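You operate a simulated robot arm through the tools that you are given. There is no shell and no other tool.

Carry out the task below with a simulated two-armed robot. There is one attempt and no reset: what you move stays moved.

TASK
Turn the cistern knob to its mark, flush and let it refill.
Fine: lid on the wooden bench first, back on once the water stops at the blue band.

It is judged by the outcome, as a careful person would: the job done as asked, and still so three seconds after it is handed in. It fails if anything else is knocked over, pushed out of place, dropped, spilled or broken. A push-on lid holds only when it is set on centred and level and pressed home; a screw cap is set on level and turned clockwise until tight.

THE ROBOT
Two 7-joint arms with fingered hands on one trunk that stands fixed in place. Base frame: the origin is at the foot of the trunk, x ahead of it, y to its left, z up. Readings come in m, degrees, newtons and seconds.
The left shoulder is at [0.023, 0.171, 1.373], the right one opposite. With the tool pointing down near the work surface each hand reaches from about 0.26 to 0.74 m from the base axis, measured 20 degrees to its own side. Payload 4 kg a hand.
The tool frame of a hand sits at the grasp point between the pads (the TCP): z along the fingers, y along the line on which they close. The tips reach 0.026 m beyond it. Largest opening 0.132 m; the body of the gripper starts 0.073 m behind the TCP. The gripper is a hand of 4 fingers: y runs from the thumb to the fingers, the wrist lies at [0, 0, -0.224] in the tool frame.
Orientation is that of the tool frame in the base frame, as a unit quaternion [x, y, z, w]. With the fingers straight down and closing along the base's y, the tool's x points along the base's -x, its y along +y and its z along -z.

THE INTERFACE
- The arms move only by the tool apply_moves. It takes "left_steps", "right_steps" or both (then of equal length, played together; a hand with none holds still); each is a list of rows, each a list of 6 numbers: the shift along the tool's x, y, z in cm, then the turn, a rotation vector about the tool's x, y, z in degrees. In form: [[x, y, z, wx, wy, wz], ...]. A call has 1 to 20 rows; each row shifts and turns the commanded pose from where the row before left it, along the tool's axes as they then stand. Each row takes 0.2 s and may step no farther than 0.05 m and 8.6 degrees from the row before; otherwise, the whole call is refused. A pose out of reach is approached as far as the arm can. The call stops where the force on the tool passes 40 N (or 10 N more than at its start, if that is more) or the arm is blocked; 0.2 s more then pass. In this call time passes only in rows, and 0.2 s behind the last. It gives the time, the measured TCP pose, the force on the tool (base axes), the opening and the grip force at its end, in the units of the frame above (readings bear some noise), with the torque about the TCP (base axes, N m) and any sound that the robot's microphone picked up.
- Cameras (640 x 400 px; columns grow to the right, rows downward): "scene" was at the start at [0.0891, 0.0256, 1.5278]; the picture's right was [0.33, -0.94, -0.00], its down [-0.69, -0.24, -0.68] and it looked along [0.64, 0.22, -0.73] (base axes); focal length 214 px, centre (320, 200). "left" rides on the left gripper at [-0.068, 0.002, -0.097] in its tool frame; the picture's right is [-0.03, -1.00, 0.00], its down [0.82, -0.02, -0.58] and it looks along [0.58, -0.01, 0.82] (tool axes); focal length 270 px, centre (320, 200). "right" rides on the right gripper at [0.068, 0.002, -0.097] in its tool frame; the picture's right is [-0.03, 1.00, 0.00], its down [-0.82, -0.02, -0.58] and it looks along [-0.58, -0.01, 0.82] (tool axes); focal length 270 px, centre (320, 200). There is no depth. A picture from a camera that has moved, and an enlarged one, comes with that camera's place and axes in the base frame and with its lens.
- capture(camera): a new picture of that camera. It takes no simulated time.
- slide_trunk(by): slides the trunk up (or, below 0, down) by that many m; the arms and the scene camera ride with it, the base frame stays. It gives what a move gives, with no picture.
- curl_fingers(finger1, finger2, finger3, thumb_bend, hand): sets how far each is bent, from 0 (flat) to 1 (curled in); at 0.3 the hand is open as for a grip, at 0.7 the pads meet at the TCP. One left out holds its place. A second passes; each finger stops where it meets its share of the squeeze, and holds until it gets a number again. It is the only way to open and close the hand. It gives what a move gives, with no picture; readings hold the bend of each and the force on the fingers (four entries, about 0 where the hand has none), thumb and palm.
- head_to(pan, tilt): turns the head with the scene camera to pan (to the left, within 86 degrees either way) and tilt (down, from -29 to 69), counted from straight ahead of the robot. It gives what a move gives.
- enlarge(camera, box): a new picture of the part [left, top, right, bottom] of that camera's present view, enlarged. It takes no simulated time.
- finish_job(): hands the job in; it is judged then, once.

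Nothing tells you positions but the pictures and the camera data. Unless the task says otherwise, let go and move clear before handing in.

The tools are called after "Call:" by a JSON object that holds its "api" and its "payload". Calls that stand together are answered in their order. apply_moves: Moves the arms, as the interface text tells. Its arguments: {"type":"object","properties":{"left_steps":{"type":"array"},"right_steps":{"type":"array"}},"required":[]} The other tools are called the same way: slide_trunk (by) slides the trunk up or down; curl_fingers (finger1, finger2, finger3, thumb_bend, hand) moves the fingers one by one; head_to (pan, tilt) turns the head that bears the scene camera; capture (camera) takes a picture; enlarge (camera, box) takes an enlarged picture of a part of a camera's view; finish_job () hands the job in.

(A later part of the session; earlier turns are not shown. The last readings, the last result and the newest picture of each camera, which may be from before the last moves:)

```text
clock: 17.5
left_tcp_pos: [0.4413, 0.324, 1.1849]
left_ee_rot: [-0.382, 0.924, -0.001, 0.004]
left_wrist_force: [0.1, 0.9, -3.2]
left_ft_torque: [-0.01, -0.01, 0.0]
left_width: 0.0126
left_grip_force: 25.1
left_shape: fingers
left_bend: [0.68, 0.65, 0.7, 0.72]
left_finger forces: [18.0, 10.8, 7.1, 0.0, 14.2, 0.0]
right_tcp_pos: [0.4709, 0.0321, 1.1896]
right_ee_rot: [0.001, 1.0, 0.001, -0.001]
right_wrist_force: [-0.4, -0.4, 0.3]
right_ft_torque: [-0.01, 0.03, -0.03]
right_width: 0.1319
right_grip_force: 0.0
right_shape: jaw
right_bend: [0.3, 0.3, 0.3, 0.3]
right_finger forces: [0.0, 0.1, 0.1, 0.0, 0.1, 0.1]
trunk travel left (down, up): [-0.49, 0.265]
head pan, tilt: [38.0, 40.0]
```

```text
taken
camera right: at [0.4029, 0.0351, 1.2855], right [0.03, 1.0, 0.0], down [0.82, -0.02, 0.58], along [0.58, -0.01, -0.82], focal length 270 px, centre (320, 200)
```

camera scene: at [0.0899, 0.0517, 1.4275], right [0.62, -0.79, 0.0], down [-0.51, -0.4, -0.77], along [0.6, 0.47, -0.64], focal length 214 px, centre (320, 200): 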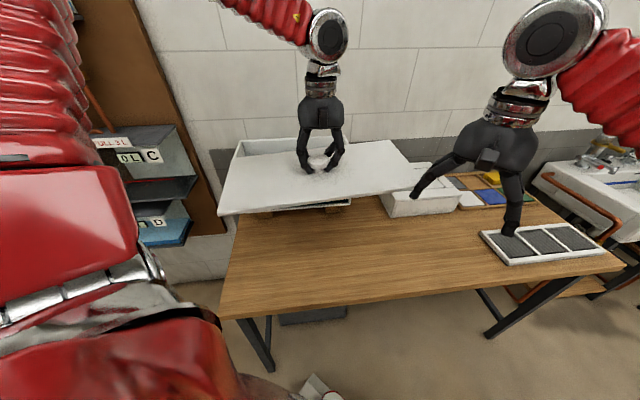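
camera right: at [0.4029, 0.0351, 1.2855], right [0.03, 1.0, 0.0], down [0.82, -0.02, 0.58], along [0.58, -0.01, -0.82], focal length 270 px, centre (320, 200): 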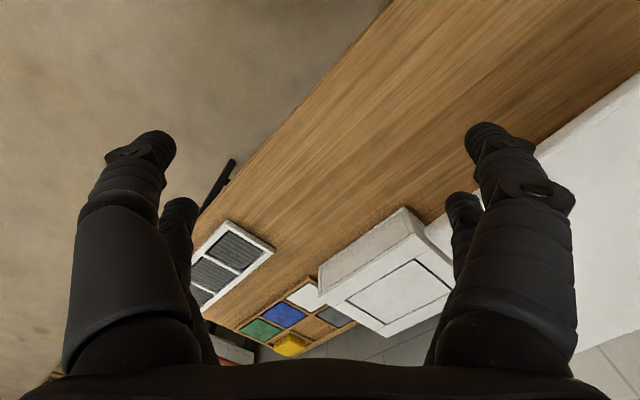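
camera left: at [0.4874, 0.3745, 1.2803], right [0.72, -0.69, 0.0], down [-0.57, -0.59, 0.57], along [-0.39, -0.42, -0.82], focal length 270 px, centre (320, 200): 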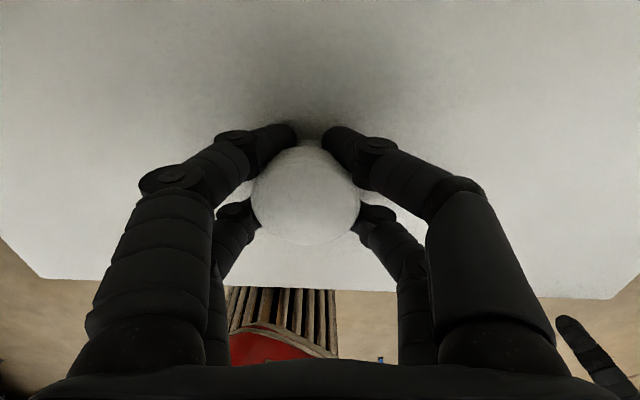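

The lid hangs clear in front of the tank. I'll move the right hand aside for room and lower the lid most of the way, stopping a few centimetres above the bench.

Call:
{"api": "apply_moves", "payload": {"left_steps": [[0, 0, 1.5, 0, 0, 0], [0, 0, 3, 0, 0, 0], [0, 0, 3, 0, 0, 0], [0, 0, 3, 0, 0, 0], [0, 0, 3, 0, 0, 0], [0, 0, 3, 0, 0, 0], [0, 0, 3, 0, 0, 0], [0, 0, 3, 0, 0, 0], [0, 0, 3, 0, 0, 0], [0, 0, 2.5, 0, 0, 0], [0, 0, 1.5, 0, 0, 0]], "right_steps": [[0, -1, 0, 0, 0, 0], [0, -1.5, 0, 0, 0, 0], [0, -1.5, 0, 0, 0, 0], [0, -1.5, 0, 0, 0, 0], [0, -1.5, 0, 0, 0, 0], [0, -1.5, 0, 0, 0, 0], [0, -1.5, 0, 0, 0, 0], [0, -1, 0, 0, 0, 0], [0, 0, 0, 0, 0, 0], [0, 0, 0, 0, 0, 0], [0, 0, 0, 0, 0, 0]]}}

Call:
{"api": "capture", "payload": {"camera": "scene"}}

Call:
{"api": "capture", "payload": {"camera": "right"}}

```text
clock: 19.9
left_tcp_pos: [0.4429, 0.3286, 0.8894]
left_ee_rot: [-0.383, 0.924, -0.001, 0.004]
left_wrist_force: [-0.6, 0.3, -4.3]
left_ft_torque: [0.01, -0.01, 0.01]
left_width: 0.0122
left_grip_force: 25.8
left_shape: fingers
left_bend: [0.68, 0.65, 0.7, 0.72]
left_finger forces: [19.0, 10.7, 7.1, 0.0, 14.6, 0.1]
right_tcp_pos: [0.4721, -0.0763, 1.1886]
right_ee_rot: [0.0, 1.0, -0.001, -0.001]
right_wrist_force: [0.0, -0.4, -0.3]
right_ft_torque: [-0.03, -0.02, 0.0]
right_width: 0.1319
right_grip_force: 0.1
right_shape: jaw
right_bend: [0.3, 0.3, 0.3, 0.3]
right_finger forces: [0.1, 0.1, 0.0, 0.0, 0.1, 0.0]
trunk travel left (down, up): [-0.49, 0.265]
head pan, tilt: [38.0, 40.0]
```

```text
taken
camera scene: at [0.0905, 0.052, 1.4274], right [0.62, -0.79, 0.0], down [-0.51, -0.4, -0.77], along [0.6, 0.47, -0.64], focal length 214 px, centre (320, 200)
```

scene: 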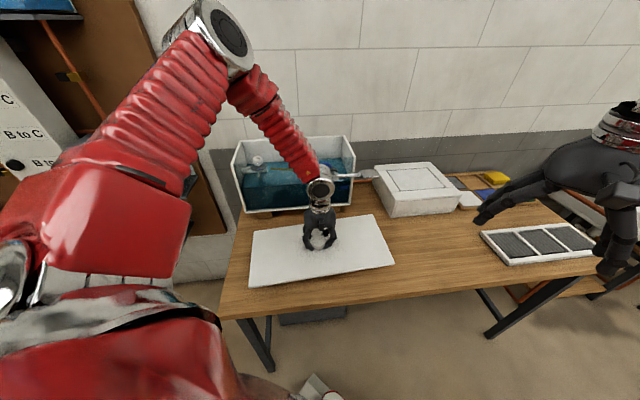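

```text
taken
camera right: at [0.4036, -0.0741, 1.2848], right [0.03, 1.0, 0.0], down [0.82, -0.02, 0.58], along [0.58, -0.01, -0.82], focal length 270 px, centre (320, 200)
```

right: 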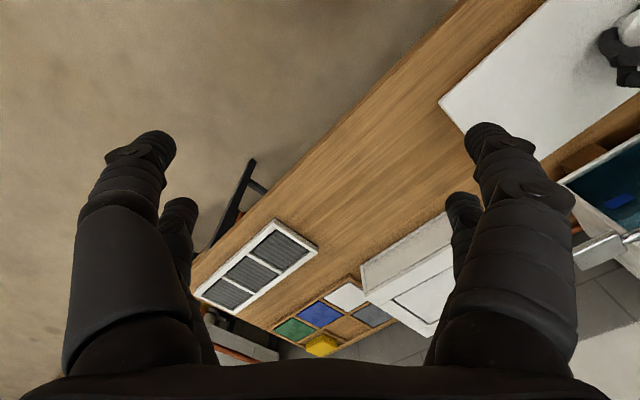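

The lid is a few centimetres above the clear part of the bench. I'll check the forearm's clearance to the tank and lever before going lower.

Call:
{"api": "enlarge", "payload": {"camera": "scene", "box": [220, 120, 412, 300]}}

Call:
{"api": "enlarge", "payload": {"camera": "right", "box": [430, 0, 640, 280]}}

```text
2.22 times, centred on (316, 210) of scene
camera zoom: at [0.0905, 0.052, 1.4274], right [0.62, -0.79, 0.0], down [-0.51, -0.4, -0.77], along [0.6, 0.47, -0.64], focal length 477 px, centre (329, 178)
```

zoom: 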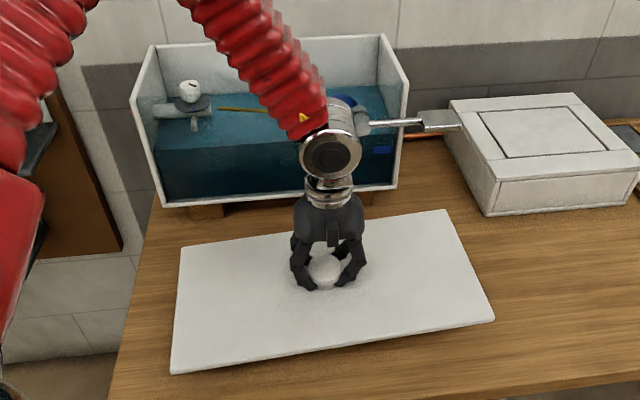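

```text
1.43 times, centred on (535, 140) of right
camera zoom: at [0.4036, -0.0741, 1.2848], right [0.03, 1.0, 0.0], down [0.82, -0.02, 0.58], along [0.58, -0.01, -0.82], focal length 386 px, centre (13, 286)
```

zoom: 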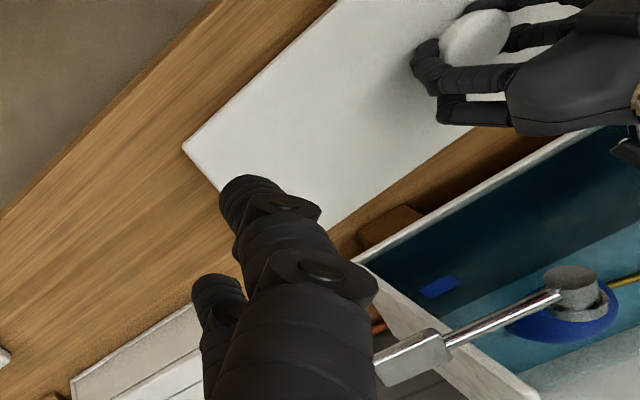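

Clearances look good. Lowering gently now, in small steps, watching the force for touchdown.

Call:
{"api": "apply_moves", "payload": {"left_steps": [[0, 0, 1, 0, 0, 0], [0, 0, 1, 0, 0, 0], [0, 0, 0.7, 0, 0, 0]]}}

Call:
{"api": "enlarge", "payload": {"camera": "scene", "box": [220, 120, 412, 300]}}

Call:
{"api": "enlarge", "payload": {"camera": "right", "box": [430, 0, 640, 140]}}

```text
clock: 20.7
left_tcp_pos: [0.4429, 0.3295, 0.862]
left_ee_rot: [-0.383, 0.924, -0.001, 0.004]
left_wrist_force: [-0.6, -0.2, -4.2]
left_ft_torque: [0.01, -0.02, -0.02]
left_width: 0.0123
left_grip_force: 25.8
left_shape: fingers
left_bend: [0.68, 0.65, 0.7, 0.72]
left_finger forces: [19.2, 10.6, 7.2, 0.1, 14.5, 0.0]
right_tcp_pos: [0.471, -0.0765, 1.1895]
right_ee_rot: [0.0, 1.0, -0.001, -0.001]
right_wrist_force: [-0.1, -0.1, -0.6]
right_ft_torque: [0.0, -0.01, 0.0]
right_width: 0.132
right_grip_force: 0.0
right_shape: jaw
right_bend: [0.3, 0.3, 0.3, 0.3]
right_finger forces: [0.0, 0.0, 0.1, 0.1, 0.0, 0.0]
trunk travel left (down, up): [-0.49, 0.265]
head pan, tilt: [38.0, 40.0]
```

```text
2.22 times, centred on (316, 210) of scene
camera zoom: at [0.0903, 0.0521, 1.4274], right [0.62, -0.79, 0.0], down [-0.51, -0.4, -0.77], along [0.6, 0.47, -0.64], focal length 477 px, centre (329, 178)
```

zoom: 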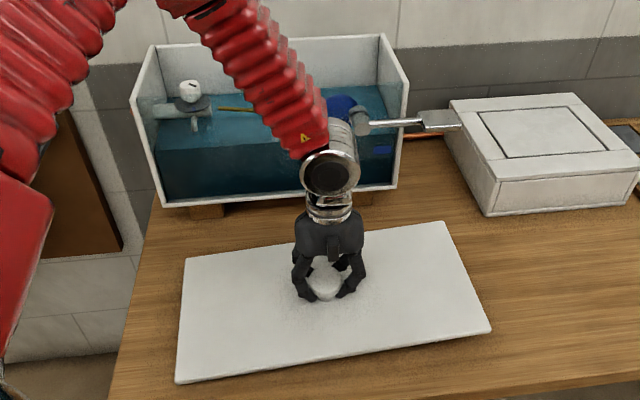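

```text
2.86 times, centred on (535, 70) of right
camera zoom: at [0.4034, -0.0739, 1.2849], right [0.03, 1.0, 0.0], down [0.82, -0.02, 0.58], along [0.58, -0.01, -0.82], focal length 772 px, centre (-294, 571)
```

zoom: 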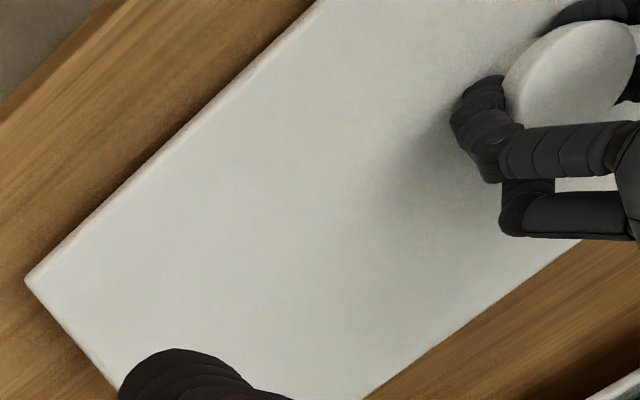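

Close to touchdown with soft contact shadows below the lid. Continuing in half-centimetre steps.

Call:
{"api": "apply_moves", "payload": {"left_steps": [[0, 0, 0.5, 0, 0, 0], [0, 0, 0.5, 0, 0, 0], [0, 0, 0.4, 0, 0, 0]]}}

Call:
{"api": "enlarge", "payload": {"camera": "right", "box": [430, 0, 640, 140]}}

```text
clock: 21.5
left_tcp_pos: [0.4424, 0.3281, 0.8479]
left_ee_rot: [-0.382, 0.924, -0.001, 0.004]
left_wrist_force: [-0.9, -0.8, -1.6]
left_ft_torque: [0.14, 0.58, 0.03]
left_width: 0.0121
left_grip_force: 29.0
left_shape: fingers
left_bend: [0.68, 0.66, 0.7, 0.71]
left_finger forces: [13.6, 20.6, 6.8, 0.1, 16.5, 0.1]
right_tcp_pos: [0.4713, -0.077, 1.1887]
right_ee_rot: [0.0, 1.0, 0.0, 0.0]
right_wrist_force: [-0.4, 0.5, 0.2]
right_ft_torque: [-0.01, 0.01, -0.02]
right_width: 0.1323
right_grip_force: 0.0
right_shape: jaw
right_bend: [0.3, 0.3, 0.3, 0.3]
right_finger forces: [0.0, 0.0, 0.0, 0.1, 0.2, 0.0]
trunk travel left (down, up): [-0.49, 0.265]
head pan, tilt: [38.0, 40.0]
```

```text
2.86 times, centred on (535, 70) of right
camera zoom: at [0.4032, -0.0741, 1.285], right [0.03, 1.0, 0.0], down [0.82, -0.02, 0.58], along [0.58, -0.01, -0.82], focal length 772 px, centre (-294, 571)
```

zoom: 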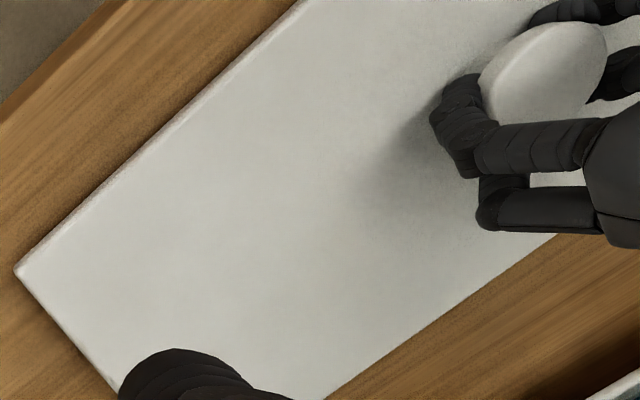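

The lid has begun to touch down (load fell from 4.2 to 1.6 N, with some torque). One more small step, then I'll ease the fingers open.

Call:
{"api": "apply_moves", "payload": {"left_steps": [[0, 0, 0.3, 0, 0, 0]]}}

Call:
{"api": "enlarge", "payload": {"camera": "right", "box": [430, 0, 640, 140]}}

```text
clock: 21.9
left_tcp_pos: [0.4427, 0.328, 0.8457]
left_ee_rot: [-0.383, 0.924, 0.0, 0.004]
left_wrist_force: [-0.5, -0.2, -1.3]
left_ft_torque: [0.17, 0.58, 0.0]
left_width: 0.0121
left_grip_force: 29.9
left_shape: fingers
left_bend: [0.68, 0.67, 0.7, 0.71]
left_finger forces: [12.8, 22.9, 7.4, 0.0, 16.2, 0.1]
right_tcp_pos: [0.4699, -0.0771, 1.1889]
right_ee_rot: [0.0, 1.0, 0.0, -0.001]
right_wrist_force: [1.2, -0.2, -0.3]
right_ft_torque: [0.0, 0.01, -0.02]
right_width: 0.1319
right_grip_force: 0.0
right_shape: jaw
right_bend: [0.3, 0.3, 0.3, 0.3]
right_finger forces: [0.1, 0.1, 0.0, 0.0, 0.1, 0.0]
trunk travel left (down, up): [-0.49, 0.265]
head pan, tilt: [38.0, 40.0]
```

```text
2.86 times, centred on (535, 70) of right
camera zoom: at [0.4033, -0.0742, 1.285], right [0.03, 1.0, 0.0], down [0.82, -0.02, 0.58], along [0.58, -0.01, -0.82], focal length 772 px, centre (-294, 571)
```

zoom: 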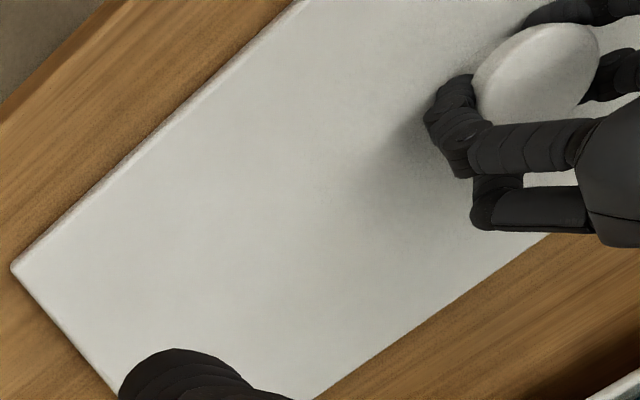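

The near-left corner touched first (slight tilt). I'll keep lowering a few millimetres so the rest settles.

Call:
{"api": "apply_moves", "payload": {"left_steps": [[0, 0, 0.3, 0, 0, 0], [0, 0, 0.3, 0, 0, 0]]}}

Call:
{"api": "enlarge", "payload": {"camera": "right", "box": [430, 0, 640, 140]}}

Call:
{"api": "enlarge", "payload": {"camera": "scene", "box": [240, 190, 400, 290]}}

```text
clock: 22.5
left_tcp_pos: [0.4443, 0.3276, 0.8408]
left_ee_rot: [-0.383, 0.924, 0.0, 0.006]
left_wrist_force: [-0.8, 4.4, 17.7]
left_ft_torque: [0.13, 1.08, -0.03]
left_width: 0.0121
left_grip_force: 36.2
left_shape: fingers
left_bend: [0.68, 0.7, 0.7, 0.71]
left_finger forces: [16.2, 32.3, 7.7, 0.0, 16.2, 0.0]
right_tcp_pos: [0.4694, -0.0774, 1.1888]
right_ee_rot: [-0.001, 1.0, -0.001, 0.0]
right_wrist_force: [-0.4, -0.5, 0.6]
right_ft_torque: [-0.02, 0.04, -0.01]
right_width: 0.1318
right_grip_force: 0.0
right_shape: jaw
right_bend: [0.3, 0.3, 0.3, 0.3]
right_finger forces: [0.1, 0.1, 0.0, 0.1, 0.0, 0.0]
trunk travel left (down, up): [-0.49, 0.265]
head pan, tilt: [38.0, 40.0]
```

```text
2.86 times, centred on (535, 70) of right
camera zoom: at [0.4018, -0.0745, 1.2858], right [0.03, 1.0, 0.0], down [0.82, -0.02, 0.58], along [0.58, -0.01, -0.82], focal length 772 px, centre (-294, 571)
```

zoom: 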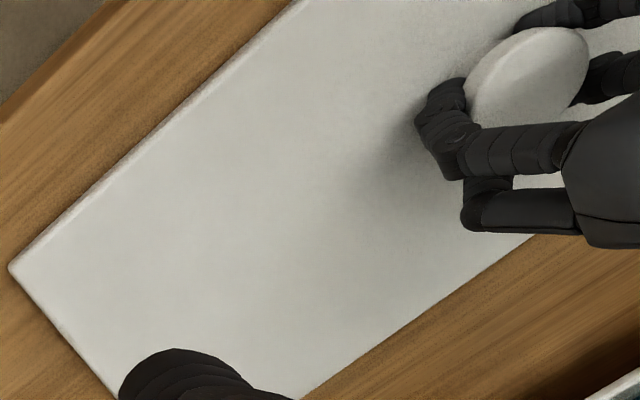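

```text
4.00 times, centred on (320, 240) of scene
camera zoom: at [0.0885, 0.0515, 1.4278], right [0.62, -0.79, 0.0], down [-0.51, -0.4, -0.77], along [0.6, 0.47, -0.64], focal length 858 px, centre (320, 40)
```

zoom: 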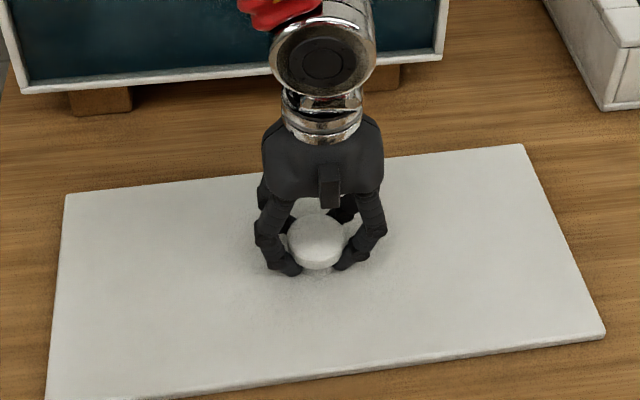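

The lid is down flat, pressed at about 20 N. I'll relieve the pressure a little and open the fingers in stages.

Call:
{"api": "apply_moves", "payload": {"left_steps": [[0, 0, -0.3, 0, 0, 0]]}}

Call:
{"api": "curl_fingers", "payload": {"hand": "left", "finger1": 0.6, "finger2": 0.6, "finger3": 0.6, "thumb_bend": 0.6}}

Call:
{"api": "enlarge", "payload": {"camera": "scene", "box": [240, 190, 400, 290]}}

```text
clock: 22.9
left_tcp_pos: [0.4439, 0.3279, 0.8418]
left_ee_rot: [-0.383, 0.924, 0.0, 0.004]
left_wrist_force: [0.9, -0.3, 0.0]
left_ft_torque: [-0.01, 0.57, -0.09]
left_width: 0.0117
left_grip_force: 30.2
left_shape: fingers
left_bend: [0.68, 0.7, 0.7, 0.71]
left_finger forces: [12.2, 24.3, 7.8, 0.0, 15.8, 0.0]
right_tcp_pos: [0.4703, -0.0758, 1.1891]
right_ee_rot: [0.0, 1.0, 0.0, -0.001]
right_wrist_force: [-0.1, 0.0, -0.4]
right_ft_torque: [-0.06, -0.02, 0.0]
right_width: 0.132
right_grip_force: 0.0
right_shape: jaw
right_bend: [0.3, 0.3, 0.3, 0.3]
right_finger forces: [0.0, 0.1, 0.0, 0.0, 0.0, 0.1]
trunk travel left (down, up): [-0.49, 0.265]
head pan, tilt: [38.0, 40.0]
```

```text
clock: 23.9
left_tcp_pos: [0.4428, 0.3265, 0.8436]
left_ee_rot: [-0.383, 0.924, -0.001, 0.006]
left_wrist_force: [-3.8, 1.6, 15.6]
left_ft_torque: [0.1, 0.41, -0.05]
left_width: 0.0315
left_grip_force: 12.7
left_shape: fingers
left_bend: [0.61, 0.62, 0.61, 0.6]
left_finger forces: [2.9, 19.8, 1.9, 0.1, 0.1, 0.1]
right_tcp_pos: [0.4697, -0.0771, 1.1902]
right_ee_rot: [0.0, 1.0, 0.0, 0.0]
right_wrist_force: [-0.6, 0.1, 0.2]
right_ft_torque: [-0.03, 0.02, -0.03]
right_width: 0.132
right_grip_force: 0.0
right_shape: jaw
right_bend: [0.3, 0.3, 0.3, 0.3]
right_finger forces: [0.0, 0.1, 0.0, 0.1, 0.0, 0.0]
trunk travel left (down, up): [-0.49, 0.265]
head pan, tilt: [38.0, 40.0]
```

```text
4.00 times, centred on (320, 240) of scene
camera zoom: at [0.0881, 0.0513, 1.4277], right [0.62, -0.79, 0.0], down [-0.51, -0.4, -0.77], along [0.6, 0.47, -0.64], focal length 858 px, centre (320, 40)
```

zoom: 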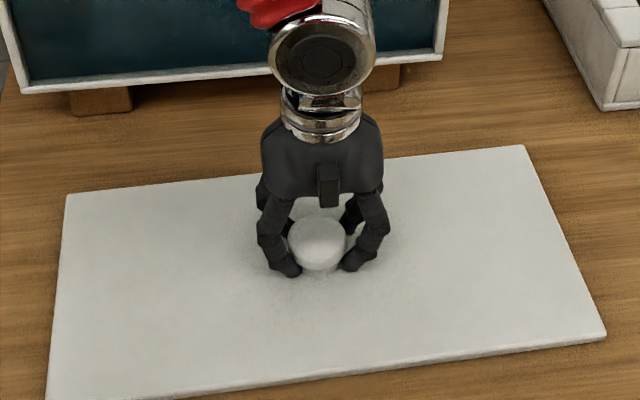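

The tips press lightly on the lid as they open; I'll rise half a centimetre and open on.

Call:
{"api": "apply_moves", "payload": {"left_steps": [[0, 0, -0.4, 0, 0, 0]]}}

Call:
{"api": "curl_fingers", "payload": {"hand": "left", "finger1": 0.5, "finger2": 0.5, "finger3": 0.5, "thumb_bend": 0.5}}

Call:
{"api": "apply_moves", "payload": {"left_steps": [[0, 0, -0.4, 0, 0, 0]]}}

Call:
{"api": "curl_fingers", "payload": {"hand": "left", "finger1": 0.3, "finger2": 0.3, "finger3": 0.3, "thumb_bend": 0.3}}

Call:
{"api": "capture", "payload": {"camera": "left"}}

Call:
{"api": "enlarge", "payload": {"camera": "scene", "box": [240, 190, 400, 290]}}

```text
clock: 24.3
left_tcp_pos: [0.4439, 0.3284, 0.8447]
left_ee_rot: [-0.383, 0.924, 0.0, 0.004]
left_wrist_force: [-0.6, -0.2, -1.4]
left_ft_torque: [-0.01, 0.01, 0.03]
left_width: 0.0319
left_grip_force: 0.7
left_shape: fingers
left_bend: [0.6, 0.59, 0.6, 0.6]
left_finger forces: [0.1, 1.2, 0.2, 0.0, 0.0, 0.1]
right_tcp_pos: [0.4711, -0.0769, 1.189]
right_ee_rot: [0.0, 1.0, -0.001, -0.001]
right_wrist_force: [0.0, 0.2, 0.2]
right_ft_torque: [0.01, -0.02, -0.02]
right_width: 0.1322
right_grip_force: 0.0
right_shape: jaw
right_bend: [0.3, 0.3, 0.3, 0.3]
right_finger forces: [0.0, 0.0, 0.1, 0.0, 0.0, 0.0]
trunk travel left (down, up): [-0.49, 0.265]
head pan, tilt: [38.0, 40.0]
```

```text
clock: 25.3
left_tcp_pos: [0.4439, 0.3287, 0.8463]
left_ee_rot: [-0.382, 0.924, -0.001, 0.003]
left_wrist_force: [-0.4, -0.8, 0.3]
left_ft_torque: [0.02, -0.01, -0.02]
left_width: 0.0656
left_grip_force: 0.0
left_shape: fingers
left_bend: [0.5, 0.5, 0.5, 0.5]
left_finger forces: [0.1, 0.0, 0.1, 0.1, 0.0, 0.0]
right_tcp_pos: [0.4703, -0.0766, 1.1894]
right_ee_rot: [0.0, 1.0, 0.0, -0.001]
right_wrist_force: [-0.1, 0.1, 0.2]
right_ft_torque: [-0.04, 0.0, -0.01]
right_width: 0.132
right_grip_force: 0.1
right_shape: jaw
right_bend: [0.3, 0.3, 0.3, 0.3]
right_finger forces: [0.1, 0.0, 0.0, 0.1, 0.0, 0.0]
trunk travel left (down, up): [-0.49, 0.265]
head pan, tilt: [38.0, 40.0]
```

```text
clock: 25.7
left_tcp_pos: [0.4435, 0.3284, 0.8503]
left_ee_rot: [-0.384, 0.923, 0.0, 0.003]
left_wrist_force: [0.9, 0.2, 0.1]
left_ft_torque: [0.02, 0.0, -0.03]
left_width: 0.0653
left_grip_force: 0.2
left_shape: fingers
left_bend: [0.5, 0.5, 0.5, 0.5]
left_finger forces: [0.1, 0.0, 0.0, 0.1, 0.1, 0.0]
right_tcp_pos: [0.4708, -0.0765, 1.1899]
right_ee_rot: [-0.001, 1.0, 0.0, 0.001]
right_wrist_force: [0.3, 0.6, 0.1]
right_ft_torque: [0.02, -0.01, 0.0]
right_width: 0.1319
right_grip_force: 0.0
right_shape: jaw
right_bend: [0.3, 0.3, 0.3, 0.3]
right_finger forces: [0.0, 0.0, 0.0, 0.1, 0.0, 0.1]
trunk travel left (down, up): [-0.49, 0.265]
head pan, tilt: [38.0, 40.0]
```

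```text
clock: 26.7
left_tcp_pos: [0.444, 0.3288, 0.8505]
left_ee_rot: [-0.383, 0.924, -0.001, 0.005]
left_wrist_force: [0.3, -0.6, 0.2]
left_ft_torque: [0.02, 0.02, 0.0]
left_width: 0.1326
left_grip_force: 0.0
left_shape: fingers
left_bend: [0.3, 0.3, 0.3, 0.3]
left_finger forces: [0.0, 0.0, 0.0, 0.1, 0.0, 0.0]
right_tcp_pos: [0.4711, -0.0771, 1.1891]
right_ee_rot: [0.0, 1.0, 0.0, -0.001]
right_wrist_force: [0.8, 0.2, -0.2]
right_ft_torque: [0.02, -0.02, 0.01]
right_width: 0.132
right_grip_force: 0.1
right_shape: jaw
right_bend: [0.3, 0.3, 0.3, 0.3]
right_finger forces: [0.0, 0.1, 0.0, 0.1, 0.0, 0.0]
trunk travel left (down, up): [-0.49, 0.265]
head pan, tilt: [38.0, 40.0]
```

```text
taken
camera left: at [0.4902, 0.3782, 0.9467], right [0.72, -0.69, 0.0], down [-0.57, -0.59, 0.57], along [-0.39, -0.42, -0.82], focal length 270 px, centre (320, 200)
```

left: 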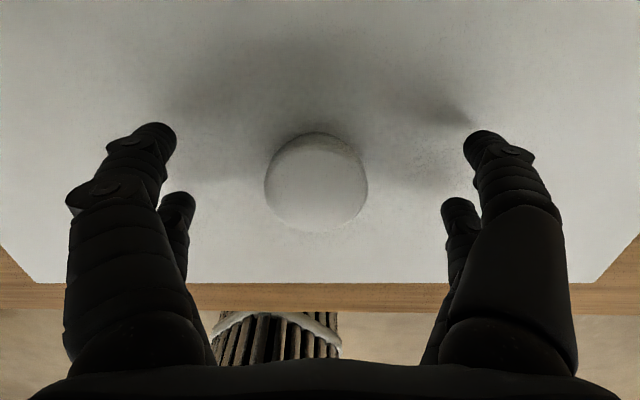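

```text
4.00 times, centred on (320, 240) of scene
camera zoom: at [0.0899, 0.0518, 1.4275], right [0.62, -0.79, 0.0], down [-0.51, -0.4, -0.77], along [0.6, 0.47, -0.64], focal length 858 px, centre (320, 40)
```

zoom: 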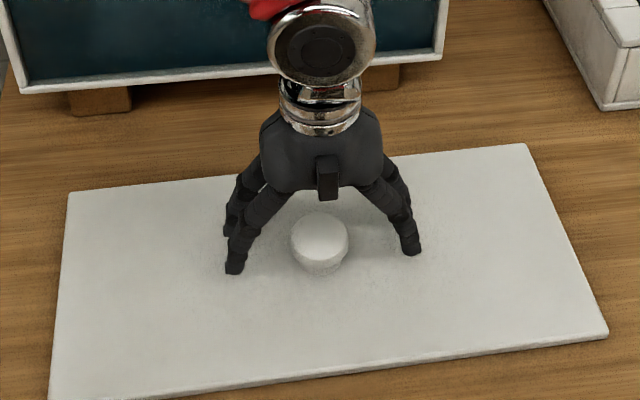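

The lid lies flat on the bench, well inside its edges. I'll raise the left hand straight up clear of it and then inspect the tank interior.

Call:
{"api": "apply_moves", "payload": {"left_steps": [[0, 0, -3, 0, 0, 0], [0, 0, -4, 0, 0, 0], [0, 0, -4, 0, 0, 0], [0, 0, -4, 0, 0, 0], [0, 0, -4, 0, 0, 0], [0, 0, -4, 0, 0, 0], [0, 0, -4, 0, 0, 0], [0, 0, -4, 0, 0, 0], [0, 0, -4, 0, 0, 0], [0, 0, -4, 0, 0, 0]]}}

Call:
{"api": "capture", "payload": {"camera": "scene"}}

Call:
{"api": "enlarge", "payload": {"camera": "scene", "box": [225, 130, 385, 230]}}

```text
clock: 28.9
left_tcp_pos: [0.44, 0.3307, 1.2385]
left_ee_rot: [-0.383, 0.924, -0.001, 0.004]
left_wrist_force: [0.0, 0.6, 0.0]
left_ft_torque: [0.04, -0.07, 0.03]
left_width: 0.1323
left_grip_force: 0.2
left_shape: fingers
left_bend: [0.3, 0.3, 0.3, 0.3]
left_finger forces: [0.0, 0.0, 0.0, 0.0, 0.1, 0.0]
right_tcp_pos: [0.4696, -0.0772, 1.1894]
right_ee_rot: [-0.001, 1.0, 0.0, 0.0]
right_wrist_force: [-0.3, -0.6, 0.2]
right_ft_torque: [-0.03, 0.0, 0.01]
right_width: 0.132
right_grip_force: 0.1
right_shape: jaw
right_bend: [0.3, 0.3, 0.3, 0.3]
right_finger forces: [0.1, 0.0, 0.0, 0.1, 0.0, 0.0]
trunk travel left (down, up): [-0.49, 0.265]
head pan, tilt: [38.0, 40.0]
```

```text
taken
camera scene: at [0.0891, 0.0513, 1.4276], right [0.62, -0.79, 0.0], down [-0.51, -0.4, -0.77], along [0.6, 0.47, -0.64], focal length 214 px, centre (320, 200)
```

scene: 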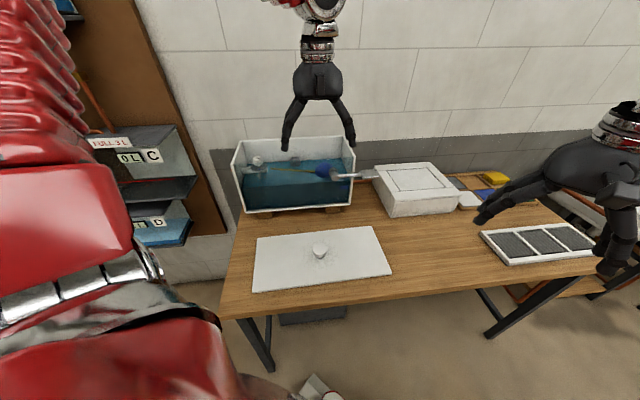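

```text
4.00 times, centred on (305, 180) of scene
camera zoom: at [0.0891, 0.0513, 1.4276], right [0.62, -0.79, 0.0], down [-0.51, -0.4, -0.77], along [0.6, 0.47, -0.64], focal length 858 px, centre (380, 280)
```

zoom: 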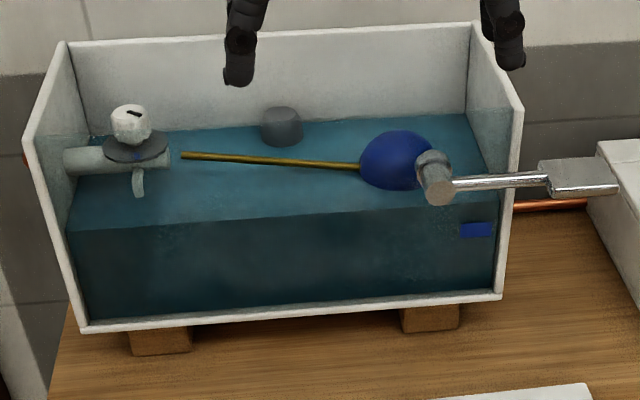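

The tank is open: the valve knob is at the left, and the water stands above the blue band. I'll enlarge the knob and the lever.

Call:
{"api": "enlarge", "payload": {"camera": "scene", "box": [240, 145, 280, 185]}}

Call:
{"api": "enlarge", "payload": {"camera": "scene", "box": [310, 155, 390, 205]}}

```text
10.00 times, centred on (260, 165) of scene
camera zoom: at [0.0891, 0.0513, 1.4276], right [0.62, -0.79, 0.0], down [-0.51, -0.4, -0.77], along [0.6, 0.47, -0.64], focal length 2145 px, centre (920, 550)
```

zoom: 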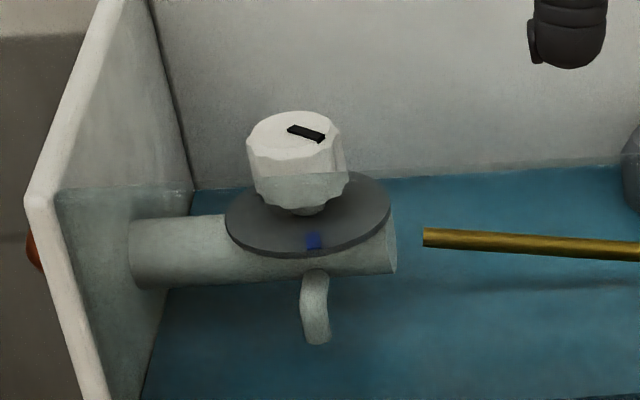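

```text
8.00 times, centred on (350, 180) of scene
camera zoom: at [0.0891, 0.0513, 1.4276], right [0.62, -0.79, 0.0], down [-0.51, -0.4, -0.77], along [0.6, 0.47, -0.64], focal length 1716 px, centre (80, 360)
```

zoom: 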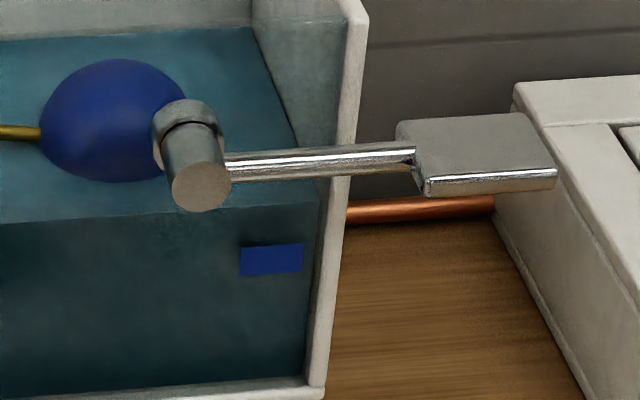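

The pointer on the knob points roughly along the tank to the right, while the blue mark on the grey disc is toward the front. I'll bring the left hand over the valve to see it from above.

Call:
{"api": "apply_moves", "payload": {"left_steps": [[-3.1, 2.3, 0, 0, 0, 0], [-3.1, 2.3, 0, 0, 0, 0], [-3.1, 2.3, 0, 0, 0, 0], [-3.1, 2.3, 0, 0, 0, 0], [-3.1, 2.3, 0, 0, 0, 0], [-3.1, 2.3, 0, 0, 0, 0], [-3.1, 2.3, 0, 0, 0, 0], [-2.9, 2.4, 0, 0, 0, 0]]}}

Call:
{"api": "capture", "payload": {"camera": "left"}}

Call:
{"api": "enlarge", "payload": {"camera": "left", "box": [240, 60, 400, 160]}}

Call:
{"api": "capture", "payload": {"camera": "scene"}}

```text
clock: 30.7
left_tcp_pos: [0.4834, 0.6349, 1.2404]
left_ee_rot: [-0.383, 0.924, 0.0, 0.004]
left_wrist_force: [-0.2, -0.3, 0.1]
left_ft_torque: [-0.02, 0.01, 0.01]
left_width: 0.1326
left_grip_force: 0.0
left_shape: fingers
left_bend: [0.3, 0.3, 0.3, 0.3]
left_finger forces: [0.1, 0.0, 0.0, 0.0, 0.0, 0.0]
right_tcp_pos: [0.4706, -0.0753, 1.1893]
right_ee_rot: [0.0, 1.0, 0.0, -0.001]
right_wrist_force: [-0.5, -0.4, 0.8]
right_ft_torque: [-0.01, 0.01, -0.02]
right_width: 0.1318
right_grip_force: 0.0
right_shape: jaw
right_bend: [0.3, 0.3, 0.3, 0.3]
right_finger forces: [0.1, 0.0, 0.1, 0.0, 0.1, 0.0]
trunk travel left (down, up): [-0.49, 0.265]
head pan, tilt: [38.0, 40.0]
```

```text
taken
camera left: at [0.5299, 0.6853, 1.3362], right [0.72, -0.69, 0.0], down [-0.57, -0.59, 0.57], along [-0.39, -0.42, -0.82], focal length 270 px, centre (320, 200)
```

left: 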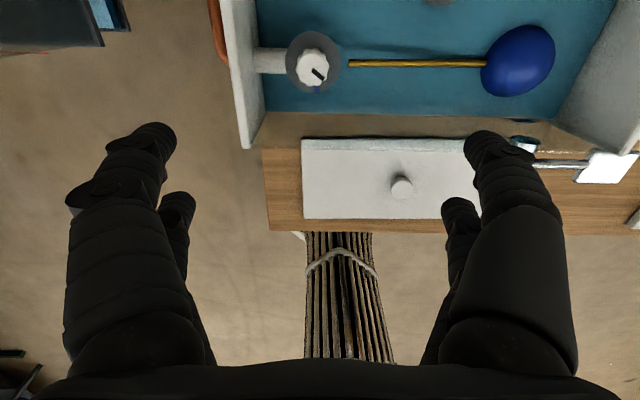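

```text
4.00 times, centred on (320, 110) of left
camera zoom: at [0.5299, 0.6853, 1.3362], right [0.72, -0.69, 0.0], down [-0.57, -0.59, 0.57], along [-0.39, -0.42, -0.82], focal length 1081 px, centre (320, 560)
```

zoom: 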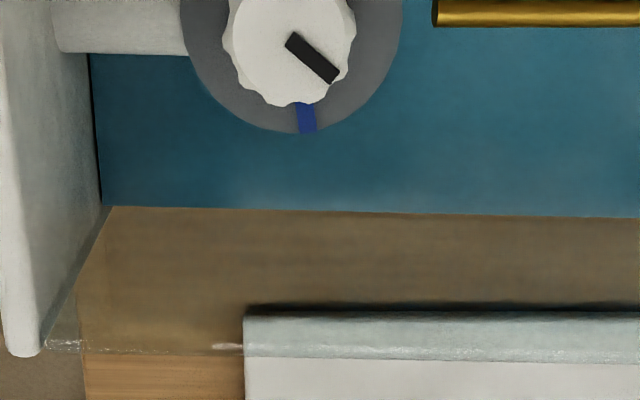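

```text
taken
camera scene: at [0.0904, 0.0525, 1.4274], right [0.62, -0.79, 0.0], down [-0.51, -0.4, -0.77], along [0.6, 0.47, -0.64], focal length 214 px, centre (320, 200)
```

scene: 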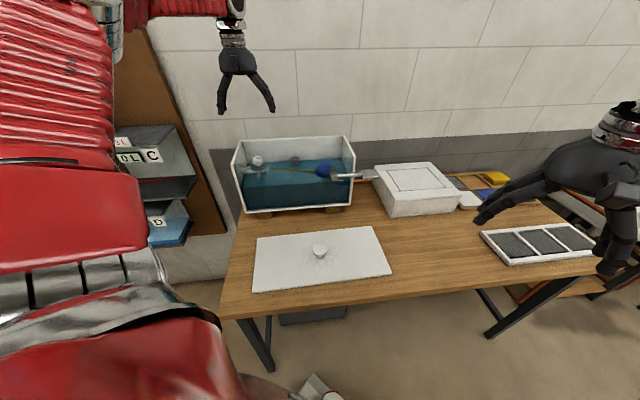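

Seen from above, the knob (33 mm wide, centre near (0.493, 0.654), top z≈1.043) has its pointer about 42° anticlockwise of the blue mark. I'll centre over it, pre-close the fingers to clear the tank wall, and come down partly with the trunk.

Call:
{"api": "apply_moves", "payload": {"left_steps": [[-2.0, 0.6, 0, 0, 0, 0]]}}

Call:
{"api": "curl_fingers", "payload": {"hand": "left", "finger1": 0.5, "finger2": 0.5, "finger3": 0.5, "thumb_bend": 0.5}}

Call:
{"api": "slide_trunk", "payload": {"by": -0.11}}

Call:
{"api": "capture", "payload": {"camera": "left"}}

Call:
{"api": "enlarge", "payload": {"camera": "left", "box": [240, 70, 400, 170]}}

Call:
{"api": "enlarge", "payload": {"camera": "scene", "box": [225, 70, 385, 170]}}

```text
clock: 31.1
left_tcp_pos: [0.495, 0.6528, 1.241]
left_ee_rot: [-0.382, 0.924, 0.0, 0.003]
left_wrist_force: [0.0, -0.9, -0.3]
left_ft_torque: [-0.02, 0.01, 0.0]
left_width: 0.1326
left_grip_force: 0.0
left_shape: fingers
left_bend: [0.3, 0.3, 0.3, 0.3]
left_finger forces: [0.0, 0.0, 0.1, 0.1, 0.1, 0.1]
right_tcp_pos: [0.4729, -0.0752, 1.1891]
right_ee_rot: [0.0, 1.0, 0.0, -0.002]
right_wrist_force: [0.4, 0.9, 0.0]
right_ft_torque: [-0.04, 0.04, -0.01]
right_width: 0.1319
right_grip_force: 0.0
right_shape: jaw
right_bend: [0.3, 0.3, 0.3, 0.3]
right_finger forces: [0.0, 0.0, 0.1, 0.0, 0.1, 0.0]
trunk travel left (down, up): [-0.49, 0.265]
head pan, tilt: [38.0, 40.0]
```

```text
clock: 32.1
left_tcp_pos: [0.4928, 0.6521, 1.2429]
left_ee_rot: [-0.383, 0.924, 0.001, 0.003]
left_wrist_force: [-0.3, 0.3, -1.0]
left_ft_torque: [-0.01, 0.01, 0.03]
left_width: 0.0668
left_grip_force: 0.0
left_shape: fingers
left_bend: [0.5, 0.5, 0.5, 0.5]
left_finger forces: [0.0, 0.0, 0.1, 0.0, 0.1, 0.1]
right_tcp_pos: [0.4712, -0.0761, 1.1884]
right_ee_rot: [0.001, 1.0, -0.001, -0.001]
right_wrist_force: [-0.5, -0.4, 0.4]
right_ft_torque: [-0.02, 0.0, 0.0]
right_width: 0.132
right_grip_force: 0.1
right_shape: jaw
right_bend: [0.3, 0.3, 0.3, 0.3]
right_finger forces: [0.0, 0.0, 0.0, 0.1, 0.0, 0.0]
trunk travel left (down, up): [-0.49, 0.265]
head pan, tilt: [38.0, 40.0]
```

```text
clock: 33.6
left_tcp_pos: [0.4933, 0.6512, 1.1315]
left_ee_rot: [-0.384, 0.923, -0.001, 0.003]
left_wrist_force: [-0.5, 0.3, 0.8]
left_ft_torque: [0.01, -0.01, 0.01]
left_width: 0.0667
left_grip_force: 0.0
left_shape: fingers
left_bend: [0.5, 0.5, 0.5, 0.5]
left_finger forces: [0.0, 0.1, 0.0, 0.1, 0.0, 0.0]
right_tcp_pos: [0.4695, -0.077, 1.0816]
right_ee_rot: [0.0, 1.0, 0.0, -0.001]
right_wrist_force: [-0.6, 0.3, -0.3]
right_ft_torque: [0.03, -0.01, -0.01]
right_width: 0.1319
right_grip_force: 0.1
right_shape: jaw
right_bend: [0.3, 0.3, 0.3, 0.3]
right_finger forces: [0.0, 0.0, 0.0, 0.0, 0.0, 0.1]
trunk travel left (down, up): [-0.38, 0.375]
head pan, tilt: [38.0, 40.0]
```

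```text
taken
camera left: at [0.5393, 0.7006, 1.2278], right [0.72, -0.69, 0.0], down [-0.57, -0.59, 0.57], along [-0.39, -0.42, -0.82], focal length 270 px, centre (320, 200)
```

left: 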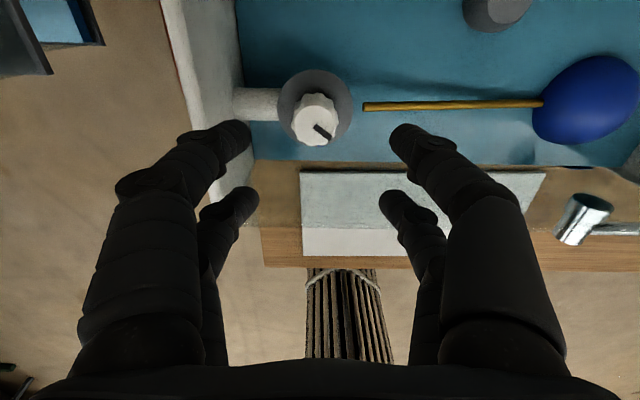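

```text
4.00 times, centred on (320, 120) of left
camera zoom: at [0.5393, 0.7006, 1.2278], right [0.72, -0.69, 0.0], down [-0.57, -0.59, 0.57], along [-0.39, -0.42, -0.82], focal length 1081 px, centre (320, 520)
```

zoom: 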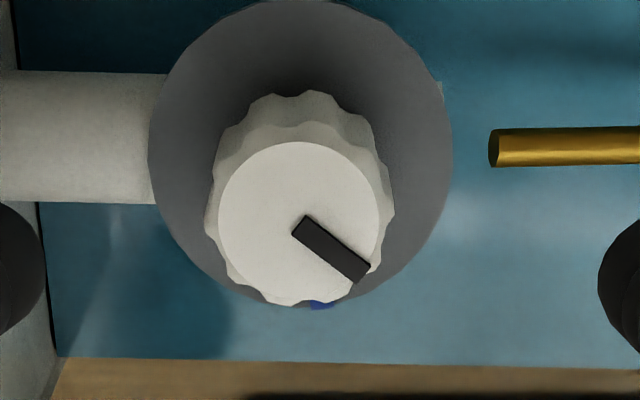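

```text
4.00 times, centred on (305, 120) of scene
camera zoom: at [0.11, 0.0518, 1.3167], right [0.62, -0.79, 0.0], down [-0.51, -0.4, -0.77], along [0.6, 0.47, -0.64], focal length 858 px, centre (380, 520)
```

zoom: 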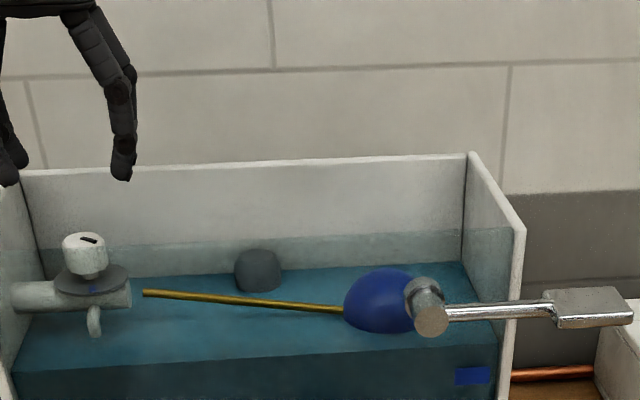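

Two views agree on the knob centre (0.493, 0.654, top 1.043). I'll correct by a few millimetres and descend around the knob, staying above the disc.

Call:
{"api": "apply_moves", "payload": {"left_steps": [[-0.15, 0.3, 1.5, 0, 0, 0], [0, 0, 2, 0, 0, 0], [0, 0, 2, 0, 0, 0], [0, 0, 1.3, 0, 0, 0]]}}

Call:
{"api": "capture", "payload": {"camera": "left"}}

Call:
{"api": "enlarge", "payload": {"camera": "scene", "box": [225, 90, 305, 140]}}

```text
clock: 34.6
left_tcp_pos: [0.4918, 0.6562, 1.0632]
left_ee_rot: [-0.383, 0.924, 0.0, 0.005]
left_wrist_force: [0.1, -0.1, 0.8]
left_ft_torque: [-0.02, 0.04, -0.02]
left_width: 0.0667
left_grip_force: 0.0
left_shape: fingers
left_bend: [0.5, 0.5, 0.5, 0.5]
left_finger forces: [0.1, 0.0, 0.0, 0.0, 0.1, 0.1]
right_tcp_pos: [0.4704, -0.0764, 1.08]
right_ee_rot: [0.0, 1.0, 0.0, -0.001]
right_wrist_force: [-0.8, -0.6, 0.4]
right_ft_torque: [0.01, 0.04, 0.0]
right_width: 0.1318
right_grip_force: 0.0
right_shape: jaw
right_bend: [0.3, 0.3, 0.3, 0.3]
right_finger forces: [0.0, 0.1, 0.0, 0.0, 0.1, 0.0]
trunk travel left (down, up): [-0.38, 0.375]
head pan, tilt: [38.0, 40.0]
```

```text
taken
camera left: at [0.5389, 0.7049, 1.1591], right [0.72, -0.69, 0.0], down [-0.57, -0.59, 0.57], along [-0.39, -0.42, -0.82], focal length 270 px, centre (320, 200)
```

left: 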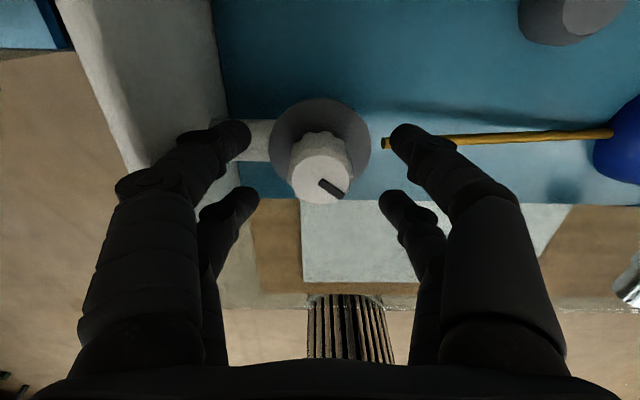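

```text
8.00 times, centred on (265, 115) of scene
camera zoom: at [0.1103, 0.0519, 1.3165], right [0.62, -0.79, 0.0], down [-0.51, -0.4, -0.77], along [0.6, 0.47, -0.64], focal length 1716 px, centre (760, 880)
```

zoom: 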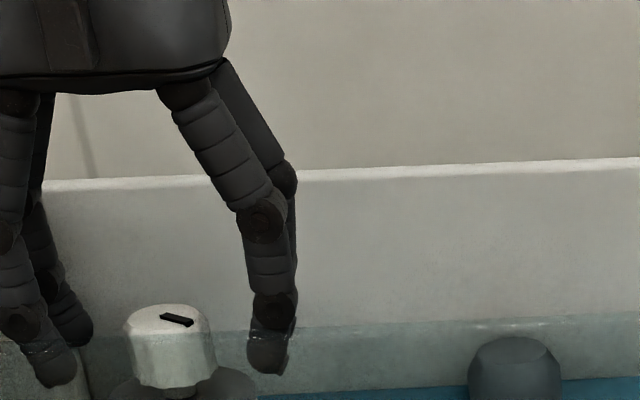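

Well centred around the knob. I'll come down one more centimetre and check the tips against the disc.

Call:
{"api": "apply_moves", "payload": {"left_steps": [[0, 0, 0.9, 0, 0, 0]]}}

Call:
{"api": "enlarge", "payload": {"camera": "scene", "box": [225, 110, 305, 160]}}

Call:
{"api": "enlarge", "payload": {"camera": "left", "box": [220, 90, 420, 215]}}

```text
clock: 35.0
left_tcp_pos: [0.4946, 0.6558, 1.054]
left_ee_rot: [-0.382, 0.924, 0.0, 0.004]
left_wrist_force: [-0.4, 0.3, -0.4]
left_ft_torque: [0.01, 0.01, 0.0]
left_width: 0.0666
left_grip_force: 0.0
left_shape: fingers
left_bend: [0.5, 0.5, 0.5, 0.5]
left_finger forces: [0.0, 0.0, 0.1, 0.1, 0.0, 0.0]
right_tcp_pos: [0.4713, -0.0768, 1.0794]
right_ee_rot: [0.0, 1.0, 0.0, 0.0]
right_wrist_force: [-1.0, -0.3, 0.7]
right_ft_torque: [0.04, 0.02, -0.02]
right_width: 0.132
right_grip_force: 0.0
right_shape: jaw
right_bend: [0.3, 0.3, 0.3, 0.3]
right_finger forces: [0.1, 0.0, 0.1, 0.1, 0.1, 0.1]
trunk travel left (down, up): [-0.38, 0.375]
head pan, tilt: [38.0, 40.0]
```

```text
8.00 times, centred on (265, 135) of scene
camera zoom: at [0.1107, 0.052, 1.3165], right [0.62, -0.79, 0.0], down [-0.51, -0.4, -0.77], along [0.6, 0.47, -0.64], focal length 1716 px, centre (760, 720)
```

zoom: 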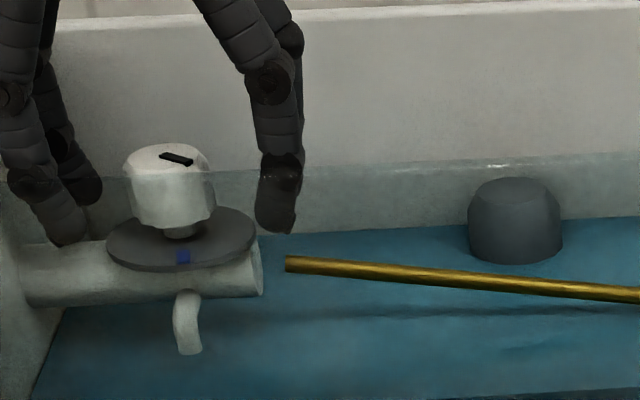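

```text
3.20 times, centred on (320, 152) of left
camera zoom: at [0.5414, 0.7058, 1.15], right [0.72, -0.69, 0.0], down [-0.57, -0.59, 0.57], along [-0.39, -0.42, -0.82], focal length 865 px, centre (320, 352)
```

zoom: 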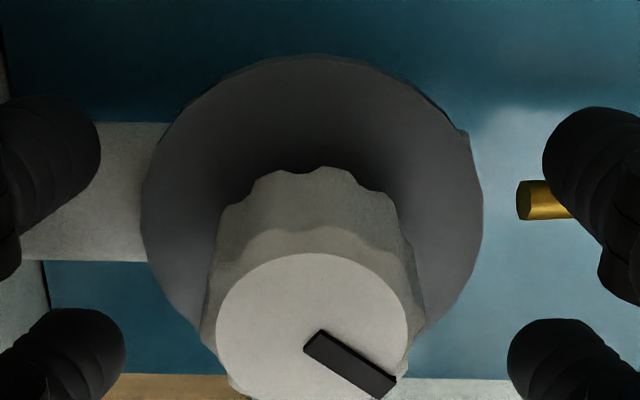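

Tips are about 6 mm above the disc and level with the knob's lower half. Closing onto it now.

Call:
{"api": "curl_fingers", "payload": {"hand": "left", "finger1": 0.6, "finger2": 0.6, "finger3": 0.6, "thumb_bend": 0.6}}

Call:
{"api": "enlarge", "payload": {"camera": "scene", "box": [225, 110, 305, 160]}}

Call:
{"api": "enlarge", "payload": {"camera": "left", "box": [220, 90, 420, 215]}}

```text
clock: 36.0
left_tcp_pos: [0.4949, 0.6552, 1.0524]
left_ee_rot: [-0.383, 0.924, 0.0, 0.004]
left_wrist_force: [1.5, 0.0, 0.0]
left_ft_torque: [0.01, -0.05, 0.0]
left_width: 0.0331
left_grip_force: 0.1
left_shape: fingers
left_bend: [0.6, 0.6, 0.6, 0.6]
left_finger forces: [0.0, 0.0, 0.0, 0.0, 0.0, 0.0]
right_tcp_pos: [0.47, -0.0767, 1.0796]
right_ee_rot: [0.0, 1.0, 0.0, -0.001]
right_wrist_force: [-0.6, 0.2, -0.1]
right_ft_torque: [0.01, -0.02, 0.01]
right_width: 0.132
right_grip_force: 0.0
right_shape: jaw
right_bend: [0.3, 0.3, 0.3, 0.3]
right_finger forces: [0.0, 0.1, 0.1, 0.0, 0.0, 0.0]
trunk travel left (down, up): [-0.38, 0.375]
head pan, tilt: [38.0, 40.0]
```

```text
8.00 times, centred on (265, 135) of scene
camera zoom: at [0.1104, 0.0518, 1.3165], right [0.62, -0.79, 0.0], down [-0.51, -0.4, -0.77], along [0.6, 0.47, -0.64], focal length 1716 px, centre (760, 720)
```

zoom: 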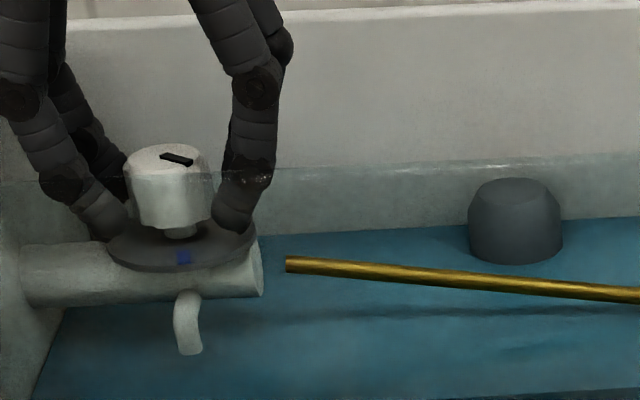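

```text
3.20 times, centred on (320, 152) of left
camera zoom: at [0.5412, 0.7056, 1.1504], right [0.72, -0.69, 0.0], down [-0.57, -0.59, 0.57], along [-0.39, -0.42, -0.82], focal length 865 px, centre (320, 352)
```

zoom: 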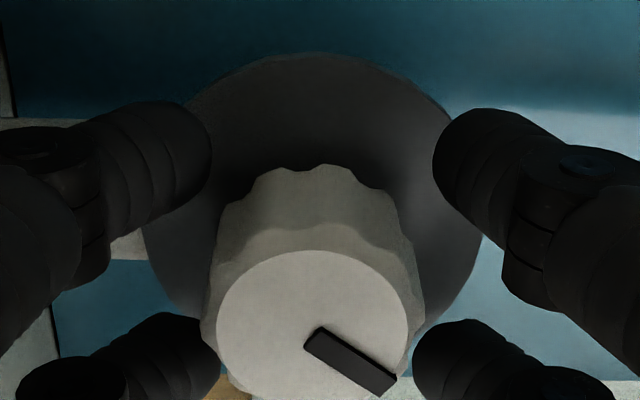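

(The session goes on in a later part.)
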